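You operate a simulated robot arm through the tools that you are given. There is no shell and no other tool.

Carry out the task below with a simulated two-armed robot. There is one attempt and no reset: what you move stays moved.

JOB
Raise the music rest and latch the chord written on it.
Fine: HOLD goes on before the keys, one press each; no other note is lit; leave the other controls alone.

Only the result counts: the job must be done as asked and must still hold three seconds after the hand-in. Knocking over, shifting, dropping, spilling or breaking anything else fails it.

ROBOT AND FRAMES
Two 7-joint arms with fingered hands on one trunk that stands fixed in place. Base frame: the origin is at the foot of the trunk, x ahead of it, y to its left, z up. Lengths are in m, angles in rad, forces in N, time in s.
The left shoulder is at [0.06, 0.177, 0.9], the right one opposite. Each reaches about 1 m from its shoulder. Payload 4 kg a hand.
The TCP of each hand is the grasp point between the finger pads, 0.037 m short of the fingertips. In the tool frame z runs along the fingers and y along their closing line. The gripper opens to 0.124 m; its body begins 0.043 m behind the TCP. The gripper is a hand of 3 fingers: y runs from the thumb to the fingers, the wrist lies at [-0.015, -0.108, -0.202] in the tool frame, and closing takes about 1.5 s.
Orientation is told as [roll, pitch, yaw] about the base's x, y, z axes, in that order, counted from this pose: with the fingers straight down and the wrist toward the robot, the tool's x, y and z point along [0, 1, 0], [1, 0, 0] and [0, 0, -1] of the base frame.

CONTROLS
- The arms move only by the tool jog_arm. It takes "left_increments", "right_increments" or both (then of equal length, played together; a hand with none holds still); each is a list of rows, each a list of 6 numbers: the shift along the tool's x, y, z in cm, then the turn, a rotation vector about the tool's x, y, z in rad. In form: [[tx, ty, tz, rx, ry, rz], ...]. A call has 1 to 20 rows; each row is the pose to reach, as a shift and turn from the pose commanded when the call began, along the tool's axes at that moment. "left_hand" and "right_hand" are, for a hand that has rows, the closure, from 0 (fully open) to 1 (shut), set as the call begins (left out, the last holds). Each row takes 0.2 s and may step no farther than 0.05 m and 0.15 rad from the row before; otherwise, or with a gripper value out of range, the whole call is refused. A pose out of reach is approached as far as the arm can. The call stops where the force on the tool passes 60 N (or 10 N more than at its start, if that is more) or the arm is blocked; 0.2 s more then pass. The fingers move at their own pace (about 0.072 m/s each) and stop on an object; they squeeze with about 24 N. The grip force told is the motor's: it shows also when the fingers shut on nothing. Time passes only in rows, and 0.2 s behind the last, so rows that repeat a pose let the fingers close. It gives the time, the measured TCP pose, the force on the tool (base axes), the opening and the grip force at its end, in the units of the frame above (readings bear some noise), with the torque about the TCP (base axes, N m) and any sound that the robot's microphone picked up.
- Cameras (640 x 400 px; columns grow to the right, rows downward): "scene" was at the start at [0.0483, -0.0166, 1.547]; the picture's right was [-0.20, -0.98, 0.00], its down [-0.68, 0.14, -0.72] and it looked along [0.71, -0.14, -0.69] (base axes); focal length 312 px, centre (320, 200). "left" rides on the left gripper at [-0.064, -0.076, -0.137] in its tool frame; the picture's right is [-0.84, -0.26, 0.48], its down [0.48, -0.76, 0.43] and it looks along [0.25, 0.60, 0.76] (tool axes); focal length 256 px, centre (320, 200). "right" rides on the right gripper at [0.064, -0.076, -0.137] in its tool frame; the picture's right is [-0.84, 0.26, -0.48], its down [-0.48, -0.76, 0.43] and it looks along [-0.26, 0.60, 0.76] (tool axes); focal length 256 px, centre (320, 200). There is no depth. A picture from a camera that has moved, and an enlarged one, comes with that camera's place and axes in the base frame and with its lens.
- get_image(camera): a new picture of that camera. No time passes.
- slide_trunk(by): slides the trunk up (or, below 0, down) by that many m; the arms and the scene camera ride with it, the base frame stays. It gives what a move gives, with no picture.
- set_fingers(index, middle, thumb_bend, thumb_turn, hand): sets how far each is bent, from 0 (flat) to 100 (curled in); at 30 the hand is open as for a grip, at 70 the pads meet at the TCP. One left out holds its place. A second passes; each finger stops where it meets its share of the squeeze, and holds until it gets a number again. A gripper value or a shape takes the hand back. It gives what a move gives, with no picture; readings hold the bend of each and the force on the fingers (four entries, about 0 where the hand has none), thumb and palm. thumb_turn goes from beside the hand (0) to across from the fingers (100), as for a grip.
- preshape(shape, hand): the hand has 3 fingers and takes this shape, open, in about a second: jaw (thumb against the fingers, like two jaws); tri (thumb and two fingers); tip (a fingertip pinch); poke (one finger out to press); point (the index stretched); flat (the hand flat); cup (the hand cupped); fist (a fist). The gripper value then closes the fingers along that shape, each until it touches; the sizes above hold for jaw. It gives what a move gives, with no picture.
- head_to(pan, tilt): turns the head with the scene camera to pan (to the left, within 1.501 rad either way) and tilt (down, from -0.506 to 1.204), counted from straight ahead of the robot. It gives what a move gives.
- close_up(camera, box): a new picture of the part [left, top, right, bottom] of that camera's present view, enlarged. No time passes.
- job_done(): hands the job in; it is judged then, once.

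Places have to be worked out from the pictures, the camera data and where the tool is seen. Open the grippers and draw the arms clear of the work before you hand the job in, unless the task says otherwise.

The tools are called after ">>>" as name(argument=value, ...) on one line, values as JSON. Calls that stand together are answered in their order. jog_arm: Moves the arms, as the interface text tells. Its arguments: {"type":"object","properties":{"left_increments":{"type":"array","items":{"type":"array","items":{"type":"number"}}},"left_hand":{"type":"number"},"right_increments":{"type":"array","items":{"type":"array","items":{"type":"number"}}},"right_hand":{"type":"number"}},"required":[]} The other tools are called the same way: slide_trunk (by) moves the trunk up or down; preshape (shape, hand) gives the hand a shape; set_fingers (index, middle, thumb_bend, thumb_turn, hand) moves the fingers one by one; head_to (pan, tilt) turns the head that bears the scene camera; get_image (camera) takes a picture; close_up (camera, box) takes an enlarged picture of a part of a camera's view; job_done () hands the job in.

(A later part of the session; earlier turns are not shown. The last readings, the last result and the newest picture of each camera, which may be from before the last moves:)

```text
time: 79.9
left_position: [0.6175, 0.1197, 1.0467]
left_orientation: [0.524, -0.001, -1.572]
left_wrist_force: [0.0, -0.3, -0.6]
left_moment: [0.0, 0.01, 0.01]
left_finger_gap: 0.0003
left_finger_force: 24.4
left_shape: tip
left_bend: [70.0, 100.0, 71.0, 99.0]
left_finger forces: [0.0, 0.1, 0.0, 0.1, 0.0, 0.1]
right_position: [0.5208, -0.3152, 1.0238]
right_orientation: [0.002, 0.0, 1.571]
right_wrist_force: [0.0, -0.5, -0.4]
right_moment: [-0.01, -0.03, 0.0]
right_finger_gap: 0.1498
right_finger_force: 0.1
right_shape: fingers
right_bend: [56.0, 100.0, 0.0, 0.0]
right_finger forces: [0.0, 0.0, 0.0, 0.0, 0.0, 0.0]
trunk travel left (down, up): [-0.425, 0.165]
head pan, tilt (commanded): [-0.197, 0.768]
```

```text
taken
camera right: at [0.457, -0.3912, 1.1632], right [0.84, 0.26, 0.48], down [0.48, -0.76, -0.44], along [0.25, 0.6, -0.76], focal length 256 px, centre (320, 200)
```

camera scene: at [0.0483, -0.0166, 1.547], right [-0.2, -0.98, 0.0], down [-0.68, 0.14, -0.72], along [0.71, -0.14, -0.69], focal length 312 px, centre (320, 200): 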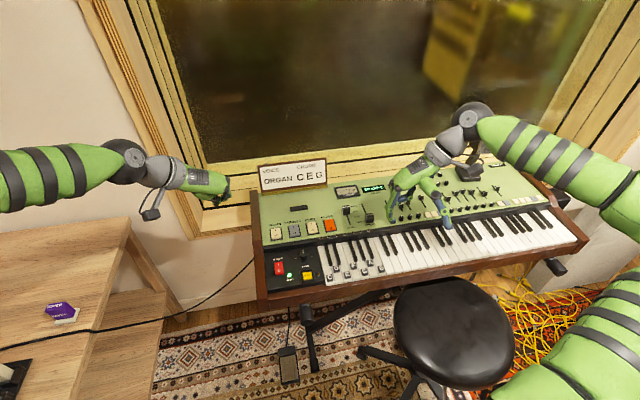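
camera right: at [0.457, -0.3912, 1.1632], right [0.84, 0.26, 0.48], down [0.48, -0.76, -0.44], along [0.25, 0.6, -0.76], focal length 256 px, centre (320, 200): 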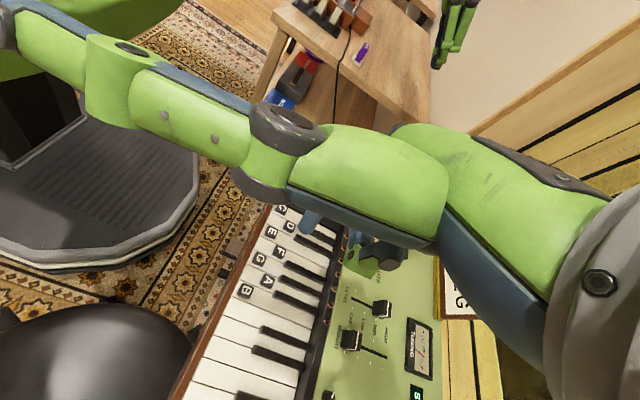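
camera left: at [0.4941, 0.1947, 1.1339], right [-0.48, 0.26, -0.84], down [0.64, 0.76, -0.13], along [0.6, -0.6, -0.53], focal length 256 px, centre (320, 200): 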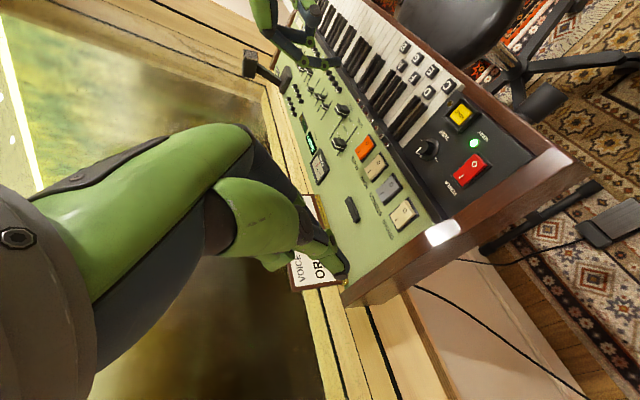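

The hand reached the turned pose. I move it over HOLD, staying high, then down to a tip height of about 0.84.

>>> jog_arm(right_increments=[[-0.6, 4.2, 1.0, 0, 0, 0], [-1.3, 8.4, 2.0, 0, 0, 0], [-1.9, 12.6, 3.0, 0, 0, 0], [-2.6, 16.8, 4.0, 0, 0, 0], [-3.27, 21.0, 5.0, 0, 0, 0], [-3.27, 21.0, 8.5, 0, 0, 0], [-3.27, 21.0, 11.5, 0, 0, 0], [-3.27, 21.0, 14.0, 0, 0, 0], [-3.27, 21.0, 14.0, 0, 0, 0]])

>>> get_image(camera="scene")

>>> close_up(camera="left", box=[350, 50, 550, 200])

>>> close_up(camera="scene", box=[260, 210, 400, 300])

>>> get_image(camera="right")

```text
time: 81.9
left_position: [0.6183, 0.1188, 1.0471]
left_orientation: [0.524, 0.001, -1.572]
left_wrist_force: [0.7, -1.0, 0.2]
left_moment: [0.0, -0.04, 0.03]
left_finger_gap: 0.0001
left_finger_force: 23.9
left_shape: tip
left_bend: [70.0, 100.0, 71.0, 99.0]
left_finger forces: [0.0, 0.0, 0.1, 0.1, 0.0, 0.0]
right_position: [0.543, -0.1258, 0.9168]
right_orientation: [0.001, 0.001, 1.569]
right_wrist_force: [-0.1, 1.1, -0.1]
right_moment: [-0.01, 0.0, 0.0]
right_finger_gap: 0.1498
right_finger_force: 0.0
right_shape: fingers
right_bend: [56.0, 100.0, 0.0, 0.0]
right_finger forces: [0.0, 0.0, 0.1, 0.0, 0.1, 0.0]
right hand out of reach, approached as far as the arm can: row 5, 6, 7, 8, 9
trunk travel left (down, up): [-0.425, 0.165]
head pan, tilt (commanded): [-0.197, 0.768]
```

```text
taken
camera scene: at [0.0486, -0.0166, 1.547], right [-0.2, -0.98, 0.0], down [-0.68, 0.14, -0.72], along [0.71, -0.14, -0.69], focal length 312 px, centre (320, 200)
```

scene: 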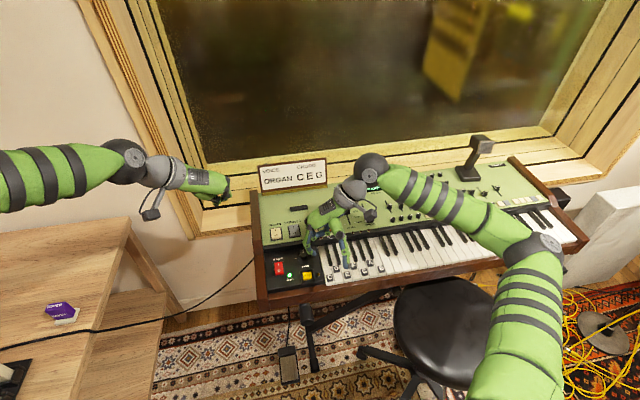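

```text
2.67 times, centred on (450, 125) of left
camera zoom: at [0.4943, 0.1947, 1.1338], right [-0.48, 0.26, -0.84], down [0.64, 0.76, -0.13], along [0.6, -0.6, -0.53], focal length 683 px, centre (-27, 400)
```

zoom: 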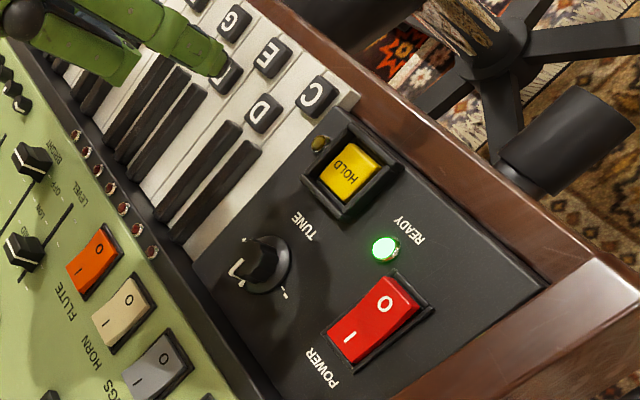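

```text
4.44 times, centred on (330, 255) of scene
camera zoom: at [0.0486, -0.0166, 1.547], right [-0.2, -0.98, 0.0], down [-0.68, 0.14, -0.72], along [0.71, -0.14, -0.69], focal length 1386 px, centre (276, -44)
```

zoom: 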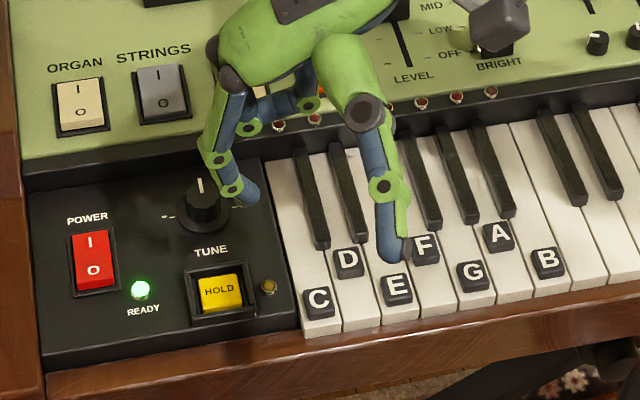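

```text
taken
camera right: at [0.4793, -0.2007, 1.0541], right [0.84, 0.26, 0.48], down [0.48, -0.76, -0.44], along [0.25, 0.6, -0.76], focal length 256 px, centre (320, 200)
```

right: 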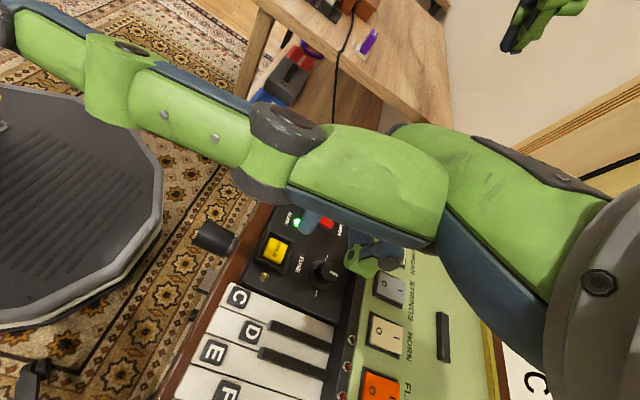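

The right arm stops about 2 cm short of HOLD. The left arm could reach inward better, so I'll use the left hand for HOLD: first I move the right hand away to the right and set the left fingers (index 56, middle curled, thumb aside).

>>> jog_arm(right_increments=[[0.5, -4.0, -2.5, 0, 0, 0], [0.8, -8.0, -5.0, 0, 0, 0], [1.0, -12.5, -7.0, 0, 0, 0], [1.0, -17.0, -8.0, 0, 0, 0], [1.0, -21.0, -8.0, 0, 0, 0]], left_increments=[[0, 0, -0.5, 0, -0.13, 0], [0, 0, -1.0, 0, -0.26, 0], [0, 0, -1.0, 0, -0.39, 0], [0, 0, -1.0, 0, -0.524, 0], [0, 0, -1.0, 0, -0.524, 0]])

>>> set_fingers(hand="left", index=56, middle=100, thumb_bend=0, thumb_turn=0)

>>> get_image(camera="scene")

>>> get_image(camera="left")

```text
time: 83.1
left_position: [0.6122, 0.1192, 1.0559]
left_orientation: [-0.002, 0.0, -1.573]
left_wrist_force: [0.1, -0.3, -0.4]
left_moment: [0.0, 0.03, -0.01]
left_finger_gap: 0.0003
left_finger_force: 24.1
left_shape: tip
left_bend: [70.0, 100.0, 71.0, 99.0]
left_finger forces: [0.0, 0.0, 0.1, 0.1, 0.1, 0.0]
right_position: [0.5318, -0.3386, 0.9957]
right_orientation: [0.001, 0.0, 1.571]
right_wrist_force: [-0.3, -0.6, -0.6]
right_moment: [-0.01, -0.04, 0.0]
right_finger_gap: 0.1498
right_finger_force: 0.0
right_shape: fingers
right_bend: [56.0, 100.0, 0.0, 0.0]
right_finger forces: [0.1, 0.0, 0.0, 0.0, 0.0, 0.0]
trunk travel left (down, up): [-0.425, 0.165]
head pan, tilt (commanded): [-0.197, 0.768]
```

```text
time: 84.1
left_position: [0.6136, 0.1194, 1.056]
left_orientation: [0.0, -0.001, -1.573]
left_wrist_force: [0.0, 0.2, -0.6]
left_moment: [-0.01, 0.01, 0.01]
left_finger_gap: 0.15
left_finger_force: 0.0
left_shape: fingers
left_bend: [56.0, 100.0, 0.0, 0.0]
left_finger forces: [0.1, 0.0, 0.1, 0.0, 0.0, 0.0]
right_position: [0.53, -0.3365, 0.9948]
right_orientation: [0.001, 0.0, 1.572]
right_wrist_force: [-0.6, -0.5, -0.3]
right_moment: [0.02, -0.03, -0.01]
right_finger_gap: 0.15
right_finger_force: 0.1
right_shape: fingers
right_bend: [56.0, 100.0, 0.0, 0.0]
right_finger forces: [0.0, 0.0, 0.0, 0.0, 0.0, 0.1]
trunk travel left (down, up): [-0.425, 0.165]
head pan, tilt (commanded): [-0.197, 0.768]
```

```text
taken
camera scene: at [0.0483, -0.0167, 1.547], right [-0.2, -0.98, 0.0], down [-0.68, 0.14, -0.72], along [0.71, -0.14, -0.69], focal length 312 px, centre (320, 200)
```

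scene: 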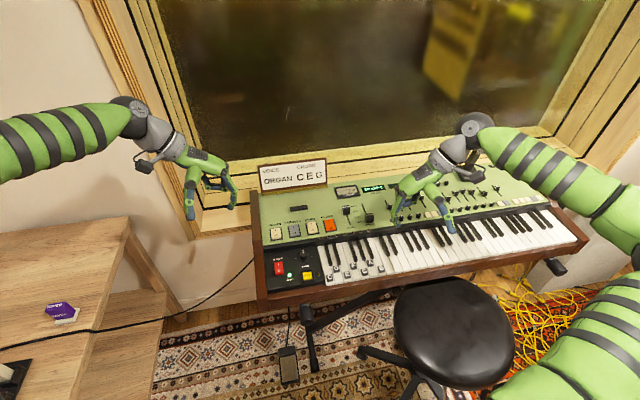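

```text
taken
camera left: at [0.5486, 0.1943, 1.1935], right [-0.84, 0.26, -0.48], down [0.48, 0.76, -0.43], along [0.25, -0.6, -0.76], focal length 256 px, centre (320, 200)
```

left: 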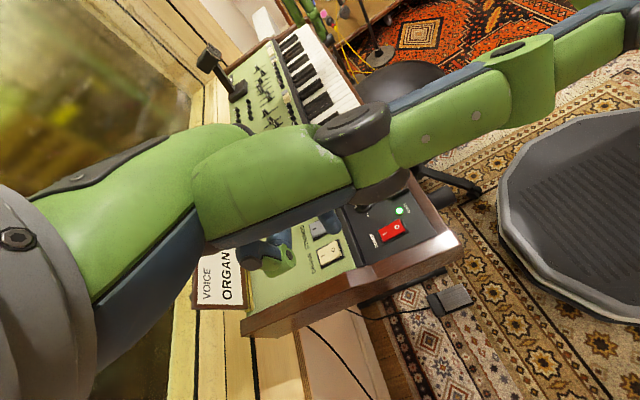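

I test the left arm's reach toward HOLD at a safe height.

>>> jog_arm(left_increments=[[-1.2, 3.4, 1.9, 0, 0, 0], [-2.4, 6.8, 3.8, 0, 0, 0], [-3.6, 10.2, 5.8, 0, 0, 0], [-4.8, 13.6, 7.7, 0, 0, 0], [-6.0, 17.0, 9.6, 0, 0, 0], [-6.0, 17.0, 9.6, 0, 0, 0]])

>>> get_image(camera="scene")

>>> get_image(camera="right")

```text
time: 85.5
left_position: [0.5522, -0.0513, 0.9608]
left_orientation: [-0.001, 0.0, -1.571]
left_wrist_force: [0.8, -0.2, -0.4]
left_moment: [-0.02, -0.02, 0.05]
left_finger_gap: 0.15
left_finger_force: 0.0
left_shape: fingers
left_bend: [56.0, 100.0, 0.0, 0.0]
left_finger forces: [0.0, 0.1, 0.0, 0.0, 0.1, 0.1]
right_position: [0.5313, -0.3379, 0.9951]
right_orientation: [0.002, 0.0, 1.572]
right_wrist_force: [-0.7, 0.6, -0.1]
right_moment: [0.0, 0.0, -0.02]
right_finger_gap: 0.1502
right_finger_force: 0.1
right_shape: fingers
right_bend: [56.0, 100.0, 0.0, 0.0]
right_finger forces: [0.0, 0.0, 0.0, 0.0, 0.0, 0.1]
trunk travel left (down, up): [-0.425, 0.165]
head pan, tilt (commanded): [-0.197, 0.768]
```

```text
taken
camera scene: at [0.0483, -0.0166, 1.547], right [-0.2, -0.98, 0.0], down [-0.68, 0.14, -0.72], along [0.71, -0.14, -0.69], focal length 312 px, centre (320, 200)
```

scene: 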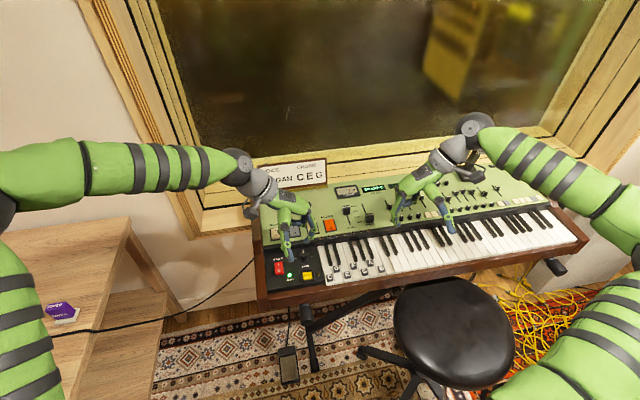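

```text
taken
camera right: at [0.4673, -0.413, 1.1335], right [0.84, 0.26, 0.48], down [0.48, -0.76, -0.44], along [0.25, 0.6, -0.76], focal length 256 px, centre (320, 200)
```

right: 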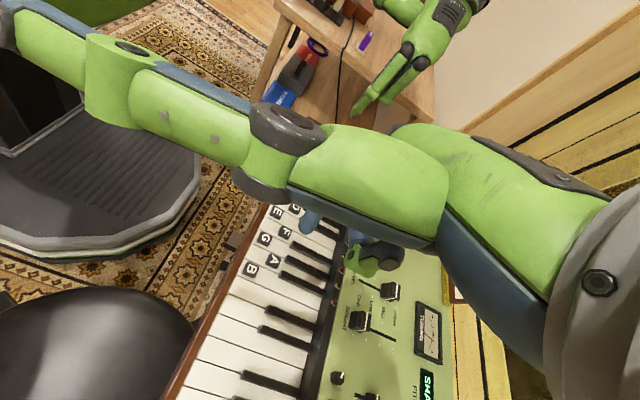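

The left arm reaches over HOLD. I zoom in with the scene camera to place its index tip.

>>> close_up(camera="scene", box=[240, 200, 380, 300])

>>> get_image(camera="left")

>>> close_up(camera="right", box=[200, 50, 460, 250])

```text
4.00 times, centred on (310, 250) of scene
camera zoom: at [0.0483, -0.0166, 1.547], right [-0.2, -0.98, 0.0], down [-0.68, 0.14, -0.72], along [0.71, -0.14, -0.69], focal length 1248 px, centre (360, 0)
```

zoom: 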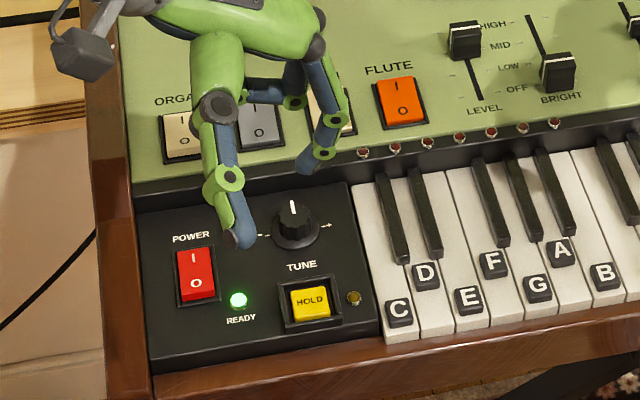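

```text
taken
camera left: at [0.4888, 0.0238, 1.0981], right [-0.84, 0.26, -0.48], down [0.48, 0.76, -0.43], along [0.25, -0.6, -0.76], focal length 256 px, centre (320, 200)
```

left: 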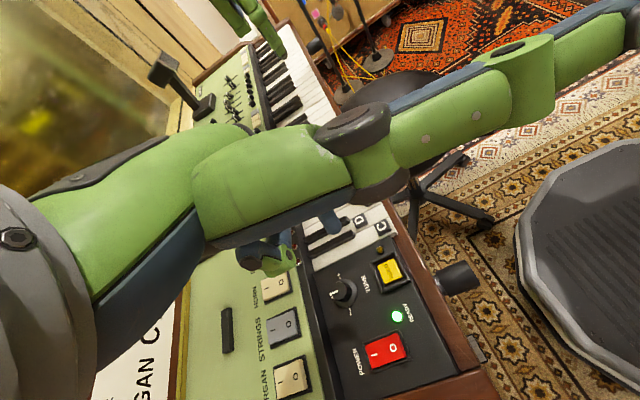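

```text
2.00 times, centred on (330, 150) of right
camera zoom: at [0.4673, -0.413, 1.1335], right [0.84, 0.26, 0.48], down [0.48, -0.76, -0.44], along [0.25, 0.6, -0.76], focal length 512 px, centre (300, 300)
```

zoom: 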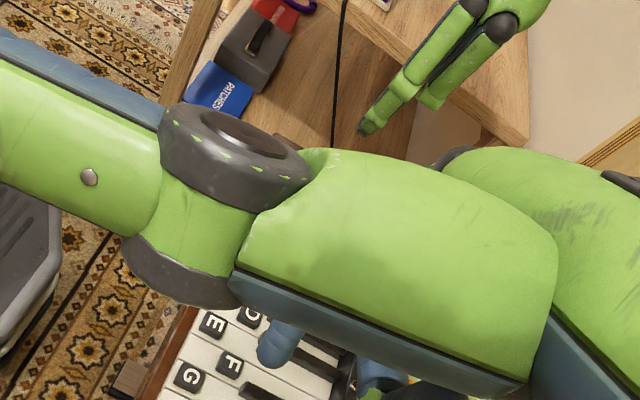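

The left index tip projects right onto HOLD's plan position (about 0.54, -0.078), thumb well above. I descend to a tip height of about 0.79 and check.

>>> jog_arm(left_increments=[[0, 0, 4.0, 0, 0, 0], [0, 0, 8.0, 0, 0, 0], [0, 0, 11.0, 0, 0, 0], [0, 0, 12.8, 0, 0, 0], [0, 0, 12.8, 0, 0, 0]])

>>> close_up(camera="scene", box=[260, 220, 380, 300])

>>> get_image(camera="left")

>>> get_image(camera="right")

```text
time: 86.7
left_position: [0.5532, -0.0513, 0.8313]
left_orientation: [-0.001, 0.0, -1.571]
left_wrist_force: [-1.3, -0.3, -0.4]
left_moment: [0.0, -0.02, -0.02]
left_finger_gap: 0.1497
left_finger_force: 0.0
left_shape: fingers
left_bend: [56.0, 100.0, 0.0, 0.0]
left_finger forces: [0.1, 0.0, 0.0, 0.1, 0.0, 0.0]
right_position: [0.5302, -0.3369, 0.9954]
right_orientation: [0.003, -0.001, 1.572]
right_wrist_force: [-0.3, 0.2, 0.5]
right_moment: [0.01, 0.05, 0.04]
right_finger_gap: 0.1497
right_finger_force: 0.1
right_shape: fingers
right_bend: [56.0, 100.0, 0.0, 0.0]
right_finger forces: [0.0, 0.0, 0.0, 0.1, 0.0, 0.0]
trunk travel left (down, up): [-0.425, 0.165]
head pan, tilt (commanded): [-0.197, 0.768]
```

```text
5.00 times, centred on (320, 260) of scene
camera zoom: at [0.0484, -0.0167, 1.547], right [-0.2, -0.98, 0.0], down [-0.68, 0.14, -0.72], along [0.71, -0.14, -0.69], focal length 1560 px, centre (320, -100)
```

zoom: 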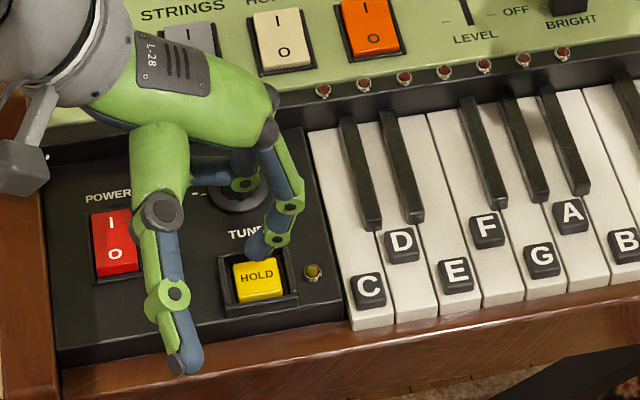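

```text
taken
camera left: at [0.4895, 0.025, 0.9689], right [-0.84, 0.26, -0.48], down [0.48, 0.76, -0.43], along [0.26, -0.6, -0.76], focal length 256 px, centre (320, 200)
```

left: 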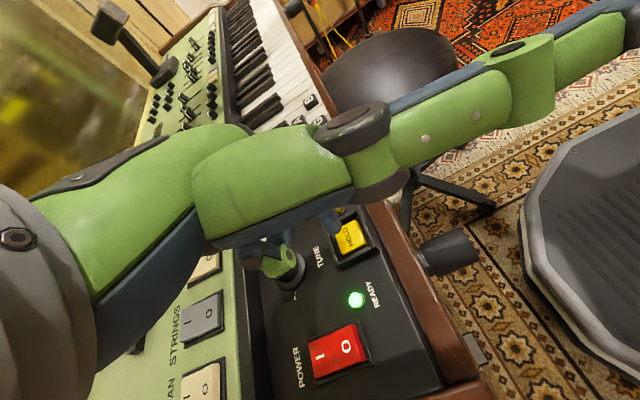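

```text
taken
camera right: at [0.4673, -0.4131, 1.1335], right [0.84, 0.26, 0.48], down [0.48, -0.76, -0.44], along [0.25, 0.6, -0.76], focal length 256 px, centre (320, 200)
```

right: 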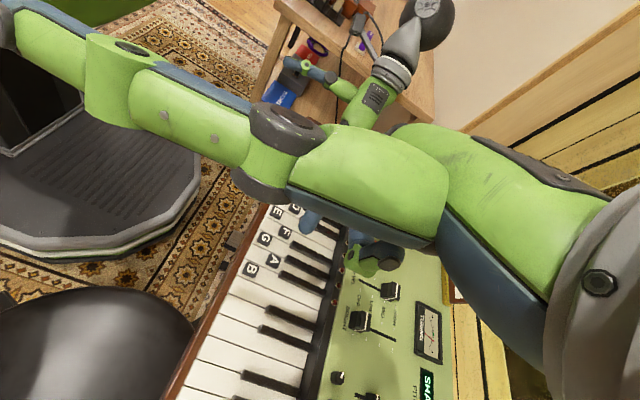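

The index tip is just above HOLD, but the curled middle finger is close to the TUNE knob. I raise the hand 6 cm first, then straighten the middle finger up out of the way.

>>> jog_arm(left_increments=[[0, 0, -3.5, 0, 0, 0], [0, 0, -7.0, 0, 0, 0], [0, 0, -7.0, 0, 0, 0]])

>>> set_fingers(hand="left", middle=0)

>>> close_up(camera="scene", box=[260, 210, 380, 290])

>>> get_image(camera="left")

```text
time: 87.5
left_position: [0.554, -0.0495, 0.9027]
left_orientation: [-0.001, 0.002, -1.573]
left_wrist_force: [-0.4, -0.3, 0.1]
left_moment: [-0.02, -0.03, 0.0]
left_finger_gap: 0.1499
left_finger_force: 0.0
left_shape: fingers
left_bend: [56.0, 100.0, 0.0, 0.0]
left_finger forces: [0.0, 0.0, 0.1, 0.0, 0.1, 0.1]
right_position: [0.5316, -0.3384, 0.9958]
right_orientation: [0.001, -0.001, 1.571]
right_wrist_force: [-0.1, 0.2, 0.6]
right_moment: [0.0, -0.01, 0.03]
right_finger_gap: 0.1498
right_finger_force: 0.1
right_shape: fingers
right_bend: [56.0, 100.0, 0.0, 0.0]
right_finger forces: [0.0, 0.0, 0.0, 0.0, 0.1, 0.0]
trunk travel left (down, up): [-0.425, 0.165]
head pan, tilt (commanded): [-0.197, 0.768]
```

```text
time: 88.5
left_position: [0.5532, -0.0498, 0.9012]
left_orientation: [0.0, 0.0, -1.574]
left_wrist_force: [-0.4, 0.7, 0.6]
left_moment: [0.0, -0.02, 0.0]
left_finger_gap: 0.1495
left_finger_force: 0.1
left_shape: fingers
left_bend: [56.0, 0.0, 0.0, 0.0]
left_finger forces: [0.0, 0.1, 0.0, 0.1, 0.1, 0.0]
right_position: [0.5307, -0.337, 0.995]
right_orientation: [0.002, 0.001, 1.572]
right_wrist_force: [0.3, 0.8, 0.2]
right_moment: [0.0, 0.02, 0.0]
right_finger_gap: 0.1501
right_finger_force: 0.0
right_shape: fingers
right_bend: [56.0, 100.0, 0.0, 0.0]
right_finger forces: [0.0, 0.1, 0.0, 0.0, 0.0, 0.0]
trunk travel left (down, up): [-0.425, 0.165]
head pan, tilt (commanded): [-0.197, 0.768]
```

```text
5.00 times, centred on (320, 250) of scene
camera zoom: at [0.0484, -0.0167, 1.547], right [-0.2, -0.98, 0.0], down [-0.68, 0.14, -0.72], along [0.71, -0.14, -0.69], focal length 1560 px, centre (320, -50)
```

zoom: 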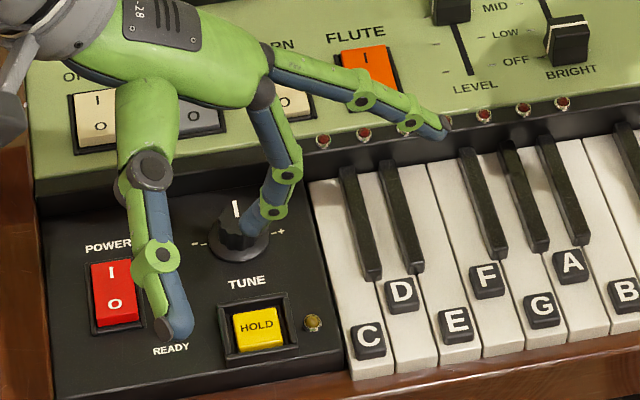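

```text
taken
camera left: at [0.4896, 0.0256, 1.0396], right [-0.84, 0.26, -0.48], down [0.48, 0.76, -0.43], along [0.25, -0.6, -0.76], focal length 256 px, centre (320, 200)
```

left: 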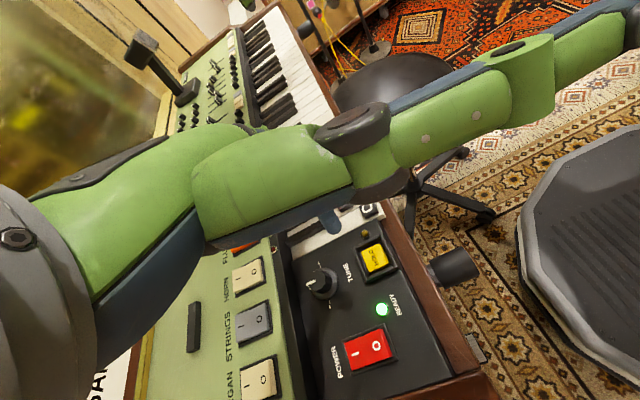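

TUNE's pointer is unchanged and the middle finger is now clear above. I descend toward HOLD again to just above contact.

>>> jog_arm(left_increments=[[0, 0.1, 3.5, 0, 0, 0], [0, 0.1, 6.5, 0, 0, 0], [0, 0.1, 8.0, 0, 0, 0], [0, 0.1, 8.5, 0, 0, 0], [0, 0.1, 8.5, 0, 0, 0]])

>>> close_up(camera="scene", box=[260, 210, 380, 290])

>>> close_up(camera="left", box=[260, 170, 460, 320])

```text
time: 89.7
left_position: [0.5531, -0.0528, 0.8167]
left_orientation: [0.0, 0.001, -1.57]
left_wrist_force: [0.0, -0.6, 0.0]
left_moment: [0.03, 0.01, -0.02]
left_finger_gap: 0.1499
left_finger_force: 0.1
left_shape: fingers
left_bend: [56.0, 0.0, 0.0, 0.0]
left_finger forces: [0.1, 0.0, 0.0, 0.0, 0.0, 0.0]
right_position: [0.531, -0.3362, 0.9959]
right_orientation: [0.002, 0.001, 1.571]
right_wrist_force: [-0.1, 0.8, 0.6]
right_moment: [0.0, 0.01, 0.02]
right_finger_gap: 0.15
right_finger_force: 0.0
right_shape: fingers
right_bend: [56.0, 100.0, 0.0, 0.0]
right_finger forces: [0.0, 0.1, 0.1, 0.0, 0.1, 0.0]
trunk travel left (down, up): [-0.425, 0.165]
head pan, tilt (commanded): [-0.197, 0.768]
```

```text
5.00 times, centred on (320, 250) of scene
camera zoom: at [0.0484, -0.0167, 1.547], right [-0.2, -0.98, 0.0], down [-0.68, 0.14, -0.72], along [0.71, -0.14, -0.69], focal length 1560 px, centre (320, -50)
```

zoom: 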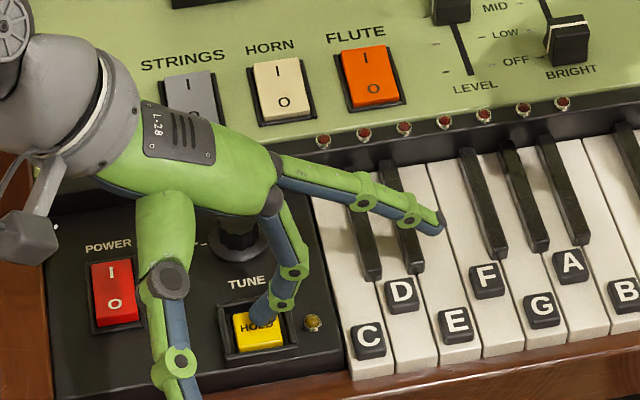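

```text
2.67 times, centred on (360, 245) of left
camera zoom: at [0.4888, 0.023, 0.9542], right [-0.84, 0.26, -0.48], down [0.48, 0.76, -0.43], along [0.25, -0.6, -0.76], focal length 683 px, centre (213, 80)
```

zoom: 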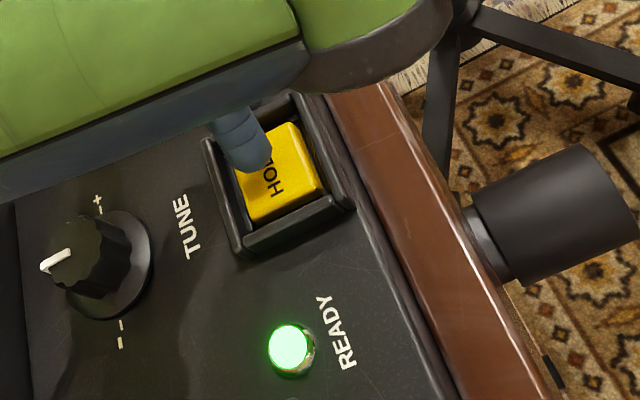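

The index tip is right over the HOLD cap. I press down slowly in small steps and read the force.

>>> jog_arm(left_increments=[[0, -0.25, 0.2, 0, 0, 0], [0, -0.25, 0.5, 0, 0, 0], [0, -0.25, 0.8, 0, 0, 0], [0, -0.25, 0.8, 0, 0, 0]])

>>> close_up(camera="scene", box=[260, 210, 380, 290])

>>> close_up(camera="left", box=[260, 170, 460, 320])

```text
time: 90.7
left_position: [0.5532, -0.0501, 0.809]
left_orientation: [0.0, 0.001, -1.57]
left_wrist_force: [0.3, 0.0, 2.1]
left_moment: [-0.07, -0.02, 0.03]
left_finger_gap: 0.1499
left_finger_force: 1.7
left_shape: fingers
left_bend: [56.0, 0.0, 0.0, 0.0]
left_finger forces: [2.3, 0.1, 0.1, 0.0, 0.0, 0.1]
right_position: [0.5306, -0.3373, 0.997]
right_orientation: [0.001, 0.0, 1.571]
right_wrist_force: [-0.6, 0.1, 0.2]
right_moment: [0.0, 0.0, -0.01]
right_finger_gap: 0.1503
right_finger_force: 0.0
right_shape: fingers
right_bend: [56.0, 100.0, 0.0, 0.0]
right_finger forces: [0.1, 0.1, 0.1, 0.0, 0.0, 0.0]
trunk travel left (down, up): [-0.425, 0.165]
head pan, tilt (commanded): [-0.197, 0.768]
heard: click
```

```text
5.00 times, centred on (320, 250) of scene
camera zoom: at [0.0483, -0.0167, 1.5471], right [-0.2, -0.98, 0.0], down [-0.68, 0.14, -0.72], along [0.71, -0.14, -0.69], focal length 1560 px, centre (320, -50)
```

zoom: 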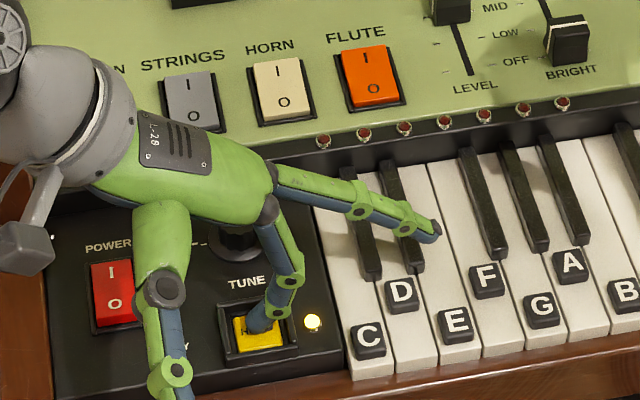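

```text
2.67 times, centred on (360, 245) of left
camera zoom: at [0.4889, 0.0254, 0.9467], right [-0.84, 0.26, -0.48], down [0.48, 0.76, -0.43], along [0.25, -0.6, -0.76], focal length 683 px, centre (213, 80)
```

zoom: 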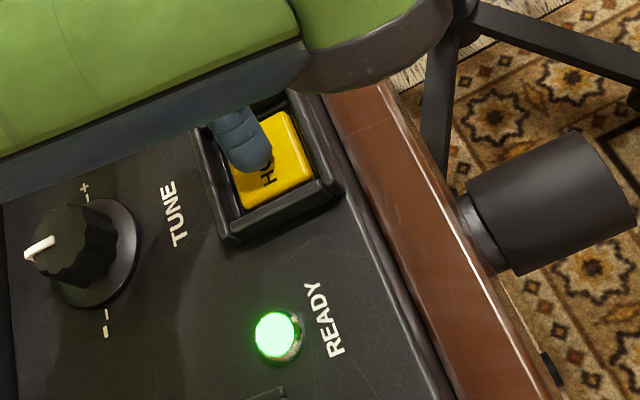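

A click was heard and the HOLD lamp lit at only 2 N. I lift straight off and check that the lamp stays on.

>>> jog_arm(left_increments=[[0, 0, -1.0, 0, 0, 0], [0, 0, -3.5, 0, 0, 0], [0, 0, -7.0, 0, 0, 0], [0, 0, -7.0, 0, 0, 0]])

>>> close_up(camera="scene", box=[260, 210, 380, 290])

```text
time: 91.7
left_position: [0.554, -0.0505, 0.8785]
left_orientation: [0.0, -0.003, -1.571]
left_wrist_force: [0.3, -0.4, -0.5]
left_moment: [-0.04, 0.0, 0.0]
left_finger_gap: 0.1499
left_finger_force: 0.1
left_shape: fingers
left_bend: [56.0, 0.0, 0.0, 0.0]
left_finger forces: [0.0, 0.0, 0.0, 0.0, 0.0, 0.0]
right_position: [0.5322, -0.3381, 0.9955]
right_orientation: [0.001, 0.0, 1.571]
right_wrist_force: [-0.2, 0.2, -0.1]
right_moment: [0.02, -0.02, 0.02]
right_finger_gap: 0.1499
right_finger_force: 0.0
right_shape: fingers
right_bend: [56.0, 100.0, 0.0, 0.0]
right_finger forces: [0.1, 0.1, 0.1, 0.1, 0.1, 0.1]
trunk travel left (down, up): [-0.425, 0.165]
head pan, tilt (commanded): [-0.197, 0.768]
```

```text
5.00 times, centred on (320, 250) of scene
camera zoom: at [0.0484, -0.0167, 1.547], right [-0.2, -0.98, 0.0], down [-0.68, 0.14, -0.72], along [0.71, -0.14, -0.69], focal length 1560 px, centre (320, -50)
```

zoom: 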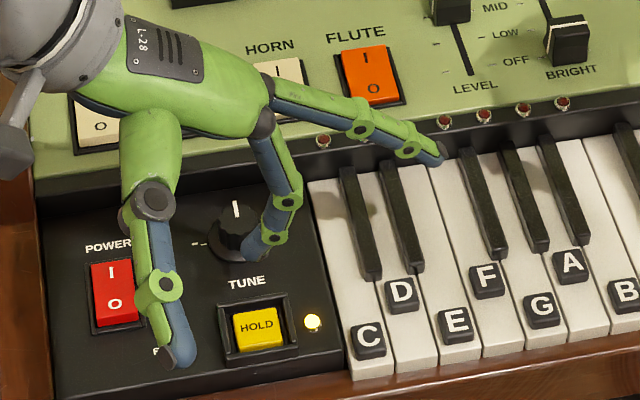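

HOLD stays lit. Next C: I move the left index above the C key's front (tip about (0.53, -0.140)).

>>> jog_arm(left_increments=[[-0.4, 2.1, 0, 0, 0, 0], [-0.8, 4.2, 0, 0, 0, 0], [-1.2, 6.2, 0, 0, 0, 0], [-1.2, 6.2, 2.5, 0, 0, 0], [-1.2, 6.2, 4.5, 0, 0, 0], [-1.2, 6.2, 4.5, 0, 0, 0]])

>>> close_up(camera="scene", box=[270, 215, 390, 295])

>>> get_image(camera="left")

>>> get_image(camera="right")

```text
time: 93.1
left_position: [0.5422, -0.1123, 0.834]
left_orientation: [0.0, 0.0, -1.574]
left_wrist_force: [1.1, 0.1, 0.3]
left_moment: [0.0, 0.01, 0.0]
left_finger_gap: 0.15
left_finger_force: 0.1
left_shape: fingers
left_bend: [56.0, 0.0, 0.0, 0.0]
left_finger forces: [0.0, 0.0, 0.0, 0.0, 0.0, 0.0]
right_position: [0.5313, -0.3381, 0.9959]
right_orientation: [0.003, 0.0, 1.572]
right_wrist_force: [-0.6, 0.4, -0.5]
right_moment: [-0.04, 0.0, 0.01]
right_finger_gap: 0.1499
right_finger_force: 0.1
right_shape: fingers
right_bend: [56.0, 100.0, 0.0, 0.0]
right_finger forces: [0.0, 0.0, 0.1, 0.1, 0.1, 0.0]
trunk travel left (down, up): [-0.425, 0.165]
head pan, tilt (commanded): [-0.197, 0.768]
```

```text
5.00 times, centred on (330, 255) of scene
camera zoom: at [0.0483, -0.0167, 1.547], right [-0.2, -0.98, 0.0], down [-0.68, 0.14, -0.72], along [0.71, -0.14, -0.69], focal length 1560 px, centre (270, -75)
```

zoom: 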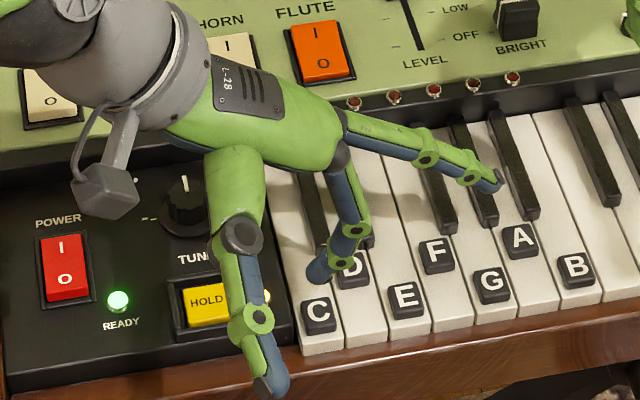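

```text
taken
camera left: at [0.4772, -0.0361, 0.9702], right [-0.84, 0.26, -0.48], down [0.48, 0.76, -0.43], along [0.25, -0.6, -0.76], focal length 256 px, centre (320, 200)
```

left: 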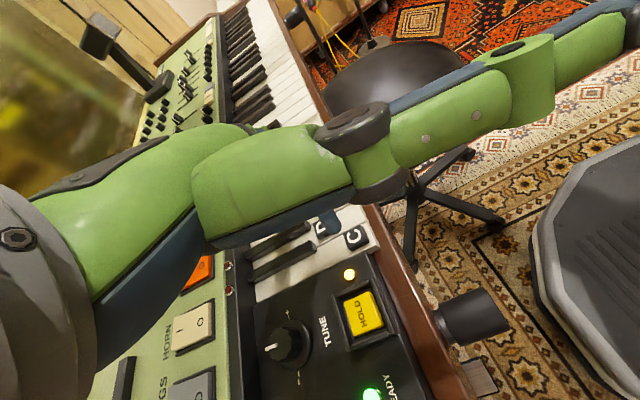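

```text
taken
camera right: at [0.4673, -0.4131, 1.1335], right [0.84, 0.26, 0.48], down [0.48, -0.76, -0.44], along [0.25, 0.6, -0.76], focal length 256 px, centre (320, 200)
```

right: 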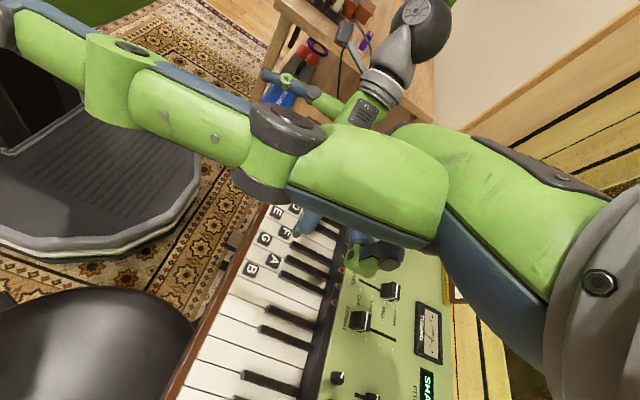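

By the scene view the tip is at about (0.526, -0.140), but the left view hints a bit further right. I zoom the left camera to verify before pressing.

>>> close_up(camera="left", box=[230, 170, 430, 320])

>>> close_up(camera="scene", box=[310, 245, 380, 290])

>>> close_up(camera="right", box=[230, 180, 370, 290])

```text
2.67 times, centred on (330, 245) of left
camera zoom: at [0.4772, -0.0361, 0.9702], right [-0.84, 0.26, -0.48], down [0.48, 0.76, -0.43], along [0.25, -0.6, -0.76], focal length 683 px, centre (293, 80)
```

zoom: 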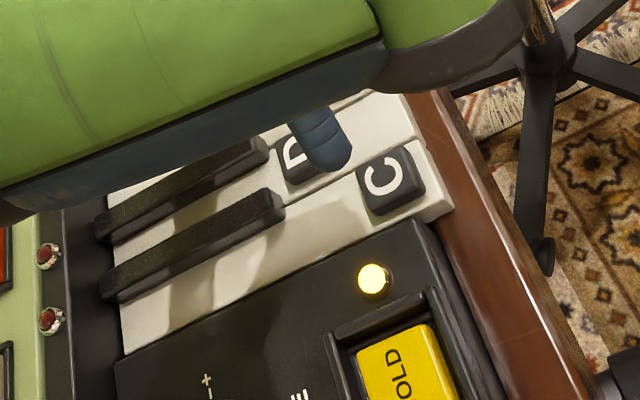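

```text
8.89 times, centred on (345, 268) of scene
camera zoom: at [0.0483, -0.0167, 1.547], right [-0.2, -0.98, 0.0], down [-0.68, 0.14, -0.72], along [0.71, -0.14, -0.69], focal length 2773 px, centre (98, -400)
```

zoom: 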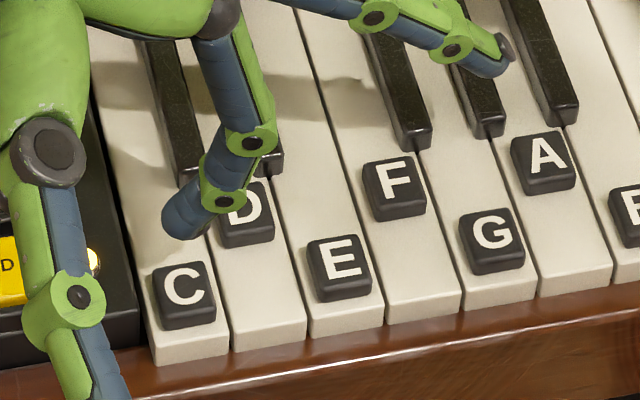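

```text
3.64 times, centred on (300, 235) of right
camera zoom: at [0.4673, -0.4131, 1.1335], right [0.84, 0.26, 0.48], down [0.48, -0.76, -0.44], along [0.25, 0.6, -0.76], focal length 931 px, centre (393, 73)
```

zoom: 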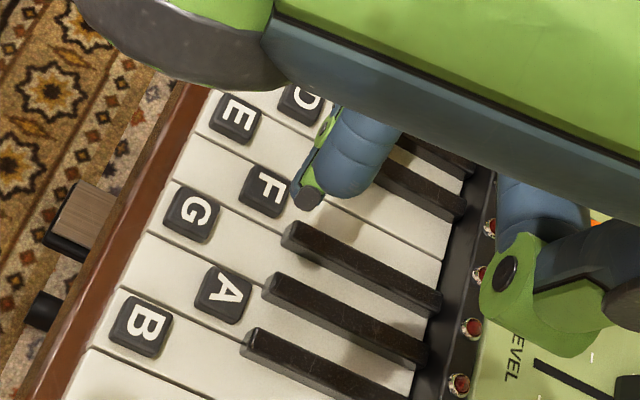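

Combining both views the tip is at about (0.533, -0.1425, 0.786), 5 mm right of the C key's centre (-0.1377). I shift 5 mm left and press down in small steps.

>>> jog_arm(left_increments=[[0, -0.5, 0, 0, 0, 0], [0, -0.5, 1.0, 0, 0, 0], [0, -0.5, 1.8, 0, 0, 0], [0, -0.5, 1.8, 0, 0, 0]])

>>> close_up(camera="scene", box=[290, 220, 390, 290])

>>> close_up(camera="left", box=[230, 170, 430, 320])

```text
time: 94.1
left_position: [0.5412, -0.1058, 0.8152]
left_orientation: [0.0, 0.001, -1.573]
left_wrist_force: [0.2, -0.2, -0.7]
left_moment: [-0.01, 0.01, 0.03]
left_finger_gap: 0.1498
left_finger_force: 0.0
left_shape: fingers
left_bend: [56.0, 0.0, 0.0, 0.0]
left_finger forces: [0.0, 0.0, 0.0, 0.0, 0.0, 0.1]
right_position: [0.5309, -0.3366, 0.9954]
right_orientation: [0.002, 0.0, 1.57]
right_wrist_force: [0.2, 1.4, 1.1]
right_moment: [-0.02, -0.02, -0.01]
right_finger_gap: 0.1498
right_finger_force: 0.1
right_shape: fingers
right_bend: [56.0, 100.0, 0.0, 0.0]
right_finger forces: [0.0, 0.0, 0.1, 0.0, 0.1, 0.0]
trunk travel left (down, up): [-0.425, 0.165]
head pan, tilt (commanded): [-0.197, 0.768]
```

```text
5.71 times, centred on (340, 255) of scene
camera zoom: at [0.0483, -0.0167, 1.547], right [-0.2, -0.98, 0.0], down [-0.68, 0.14, -0.72], along [0.71, -0.14, -0.69], focal length 1782 px, centre (206, -114)
```

zoom: 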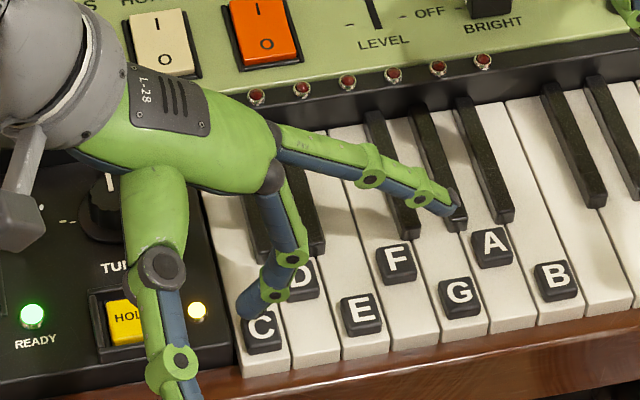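

```text
2.67 times, centred on (330, 245) of left
camera zoom: at [0.4765, -0.0306, 0.9528], right [-0.84, 0.26, -0.48], down [0.48, 0.76, -0.43], along [0.25, -0.6, -0.76], focal length 683 px, centre (293, 80)
```

zoom: 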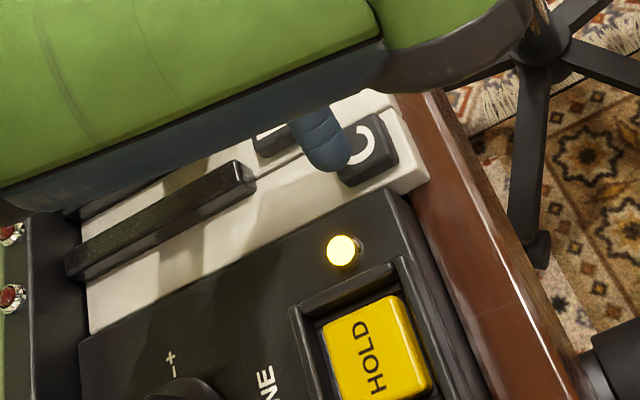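

The tip is centred over C, but the outstretched middle finger hangs only ~2.5 cm above the index tip's level and could brush a black key. I lift and roll the hand 15° so the middle finger rises clear.

>>> jog_arm(left_increments=[[0, 0, -3.0, 0, 0, 0], [0, -0.5, -4.0, -0.13, 0, 0], [0, -1.0, -4.0, -0.26, 0, 0], [0, -1.0, -4.0, -0.26, 0, 0]])

>>> close_up(camera="scene", box=[290, 220, 390, 290])

>>> close_up(camera="left", box=[230, 150, 450, 320])

>>> close_up(camera="right", box=[230, 180, 370, 290])

```text
time: 95.1
left_position: [0.5396, -0.0965, 0.8546]
left_orientation: [0.0, -0.262, -1.573]
left_wrist_force: [0.1, -0.4, -0.6]
left_moment: [0.0, -0.01, 0.01]
left_finger_gap: 0.1501
left_finger_force: 0.2
left_shape: fingers
left_bend: [56.0, 0.0, 0.0, 0.0]
left_finger forces: [0.0, 0.1, 0.1, 0.0, 0.0, 0.0]
right_position: [0.5301, -0.3375, 0.9959]
right_orientation: [0.004, 0.0, 1.571]
right_wrist_force: [0.6, 0.2, 0.0]
right_moment: [0.05, 0.02, -0.04]
right_finger_gap: 0.15
right_finger_force: 0.0
right_shape: fingers
right_bend: [56.0, 100.0, 0.0, 0.0]
right_finger forces: [0.0, 0.1, 0.0, 0.0, 0.0, 0.1]
trunk travel left (down, up): [-0.425, 0.165]
head pan, tilt (commanded): [-0.197, 0.768]
```

```text
5.71 times, centred on (340, 255) of scene
camera zoom: at [0.0484, -0.0168, 1.547], right [-0.2, -0.98, 0.0], down [-0.68, 0.14, -0.72], along [0.71, -0.14, -0.69], focal length 1782 px, centre (206, -114)
```

zoom: 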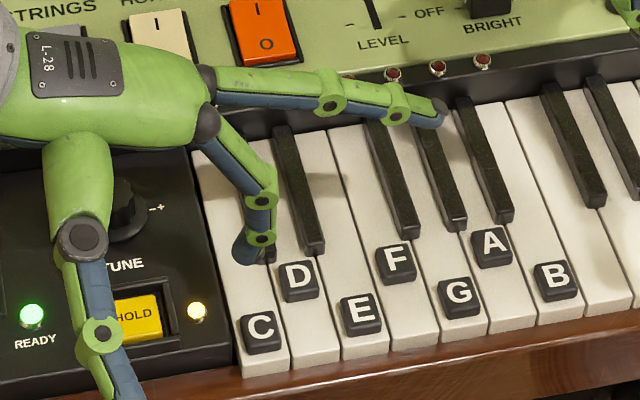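

```text
2.35 times, centred on (340, 235) of left
camera zoom: at [0.4757, 0.0125, 0.9691], right [-0.84, 0.12, -0.53], down [0.48, 0.62, -0.62], along [0.25, -0.77, -0.58], focal length 602 px, centre (273, 118)
```

zoom: 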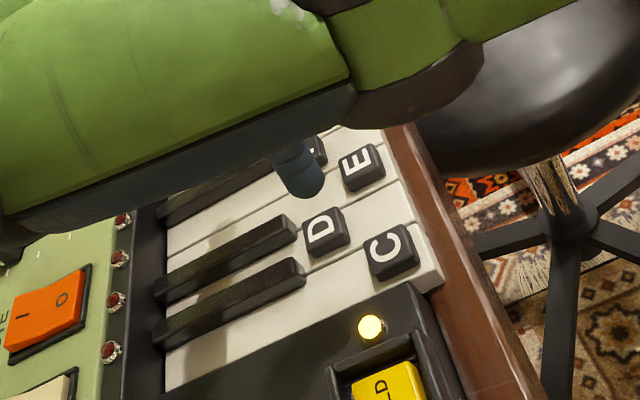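

```text
3.64 times, centred on (300, 235) of right
camera zoom: at [0.4673, -0.4132, 1.1335], right [0.84, 0.26, 0.48], down [0.48, -0.76, -0.44], along [0.25, 0.6, -0.76], focal length 931 px, centre (393, 73)
```

zoom: 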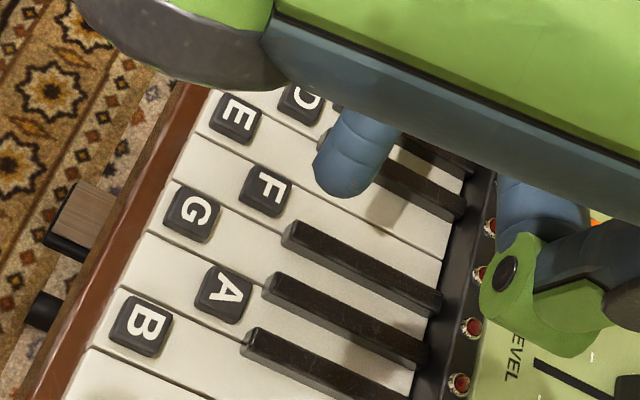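

The middle finger is now well up. The index tip triangulates at (0.529, -0.133, 0.822); I descend about 4.3 cm with a 4 mm shift right to hover just over C.

>>> jog_arm(left_increments=[[0, -0.13, 2.03, 0, 0, 0], [0, -0.52, 3.48, 0, 0, 0], [0, -0.73, 4.25, 0, 0, 0], [0, -0.73, 4.25, 0, 0, 0]])

>>> close_up(camera="scene", box=[290, 220, 390, 290])

>>> close_up(camera="left", box=[230, 150, 450, 320])

```text
time: 96.1
left_position: [0.5403, -0.0996, 0.8122]
left_orientation: [-0.001, -0.26, -1.572]
left_wrist_force: [0.2, 0.3, 0.9]
left_moment: [-0.01, 0.01, 0.01]
left_finger_gap: 0.1498
left_finger_force: 0.1
left_shape: fingers
left_bend: [56.0, 0.0, 0.0, 0.0]
left_finger forces: [0.0, 0.0, 0.0, 0.0, 0.0, 0.1]
right_position: [0.5307, -0.3373, 0.9963]
right_orientation: [0.002, -0.001, 1.573]
right_wrist_force: [0.4, 0.4, -0.6]
right_moment: [0.01, 0.01, 0.03]
right_finger_gap: 0.1497
right_finger_force: 0.1
right_shape: fingers
right_bend: [56.0, 100.0, 0.0, 0.0]
right_finger forces: [0.0, 0.2, 0.0, 0.0, 0.0, 0.0]
trunk travel left (down, up): [-0.425, 0.165]
head pan, tilt (commanded): [-0.197, 0.768]
```

```text
5.71 times, centred on (340, 255) of scene
camera zoom: at [0.0484, -0.0167, 1.547], right [-0.2, -0.98, 0.0], down [-0.68, 0.14, -0.72], along [0.71, -0.14, -0.69], focal length 1782 px, centre (206, -114)
```

zoom: 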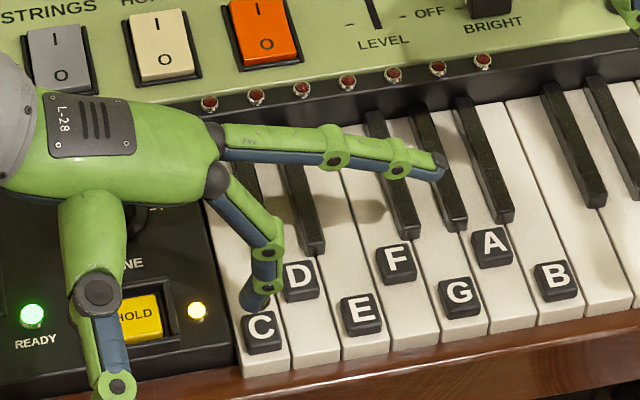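

```text
2.35 times, centred on (340, 235) of left
camera zoom: at [0.4767, 0.0081, 0.9258], right [-0.84, 0.12, -0.53], down [0.48, 0.62, -0.62], along [0.25, -0.77, -0.58], focal length 602 px, centre (273, 118)
```

zoom: 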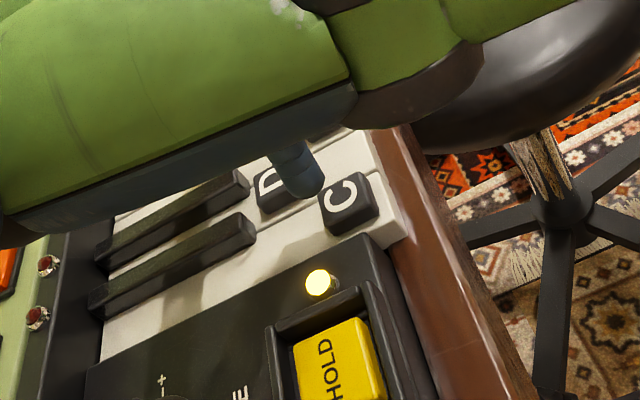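

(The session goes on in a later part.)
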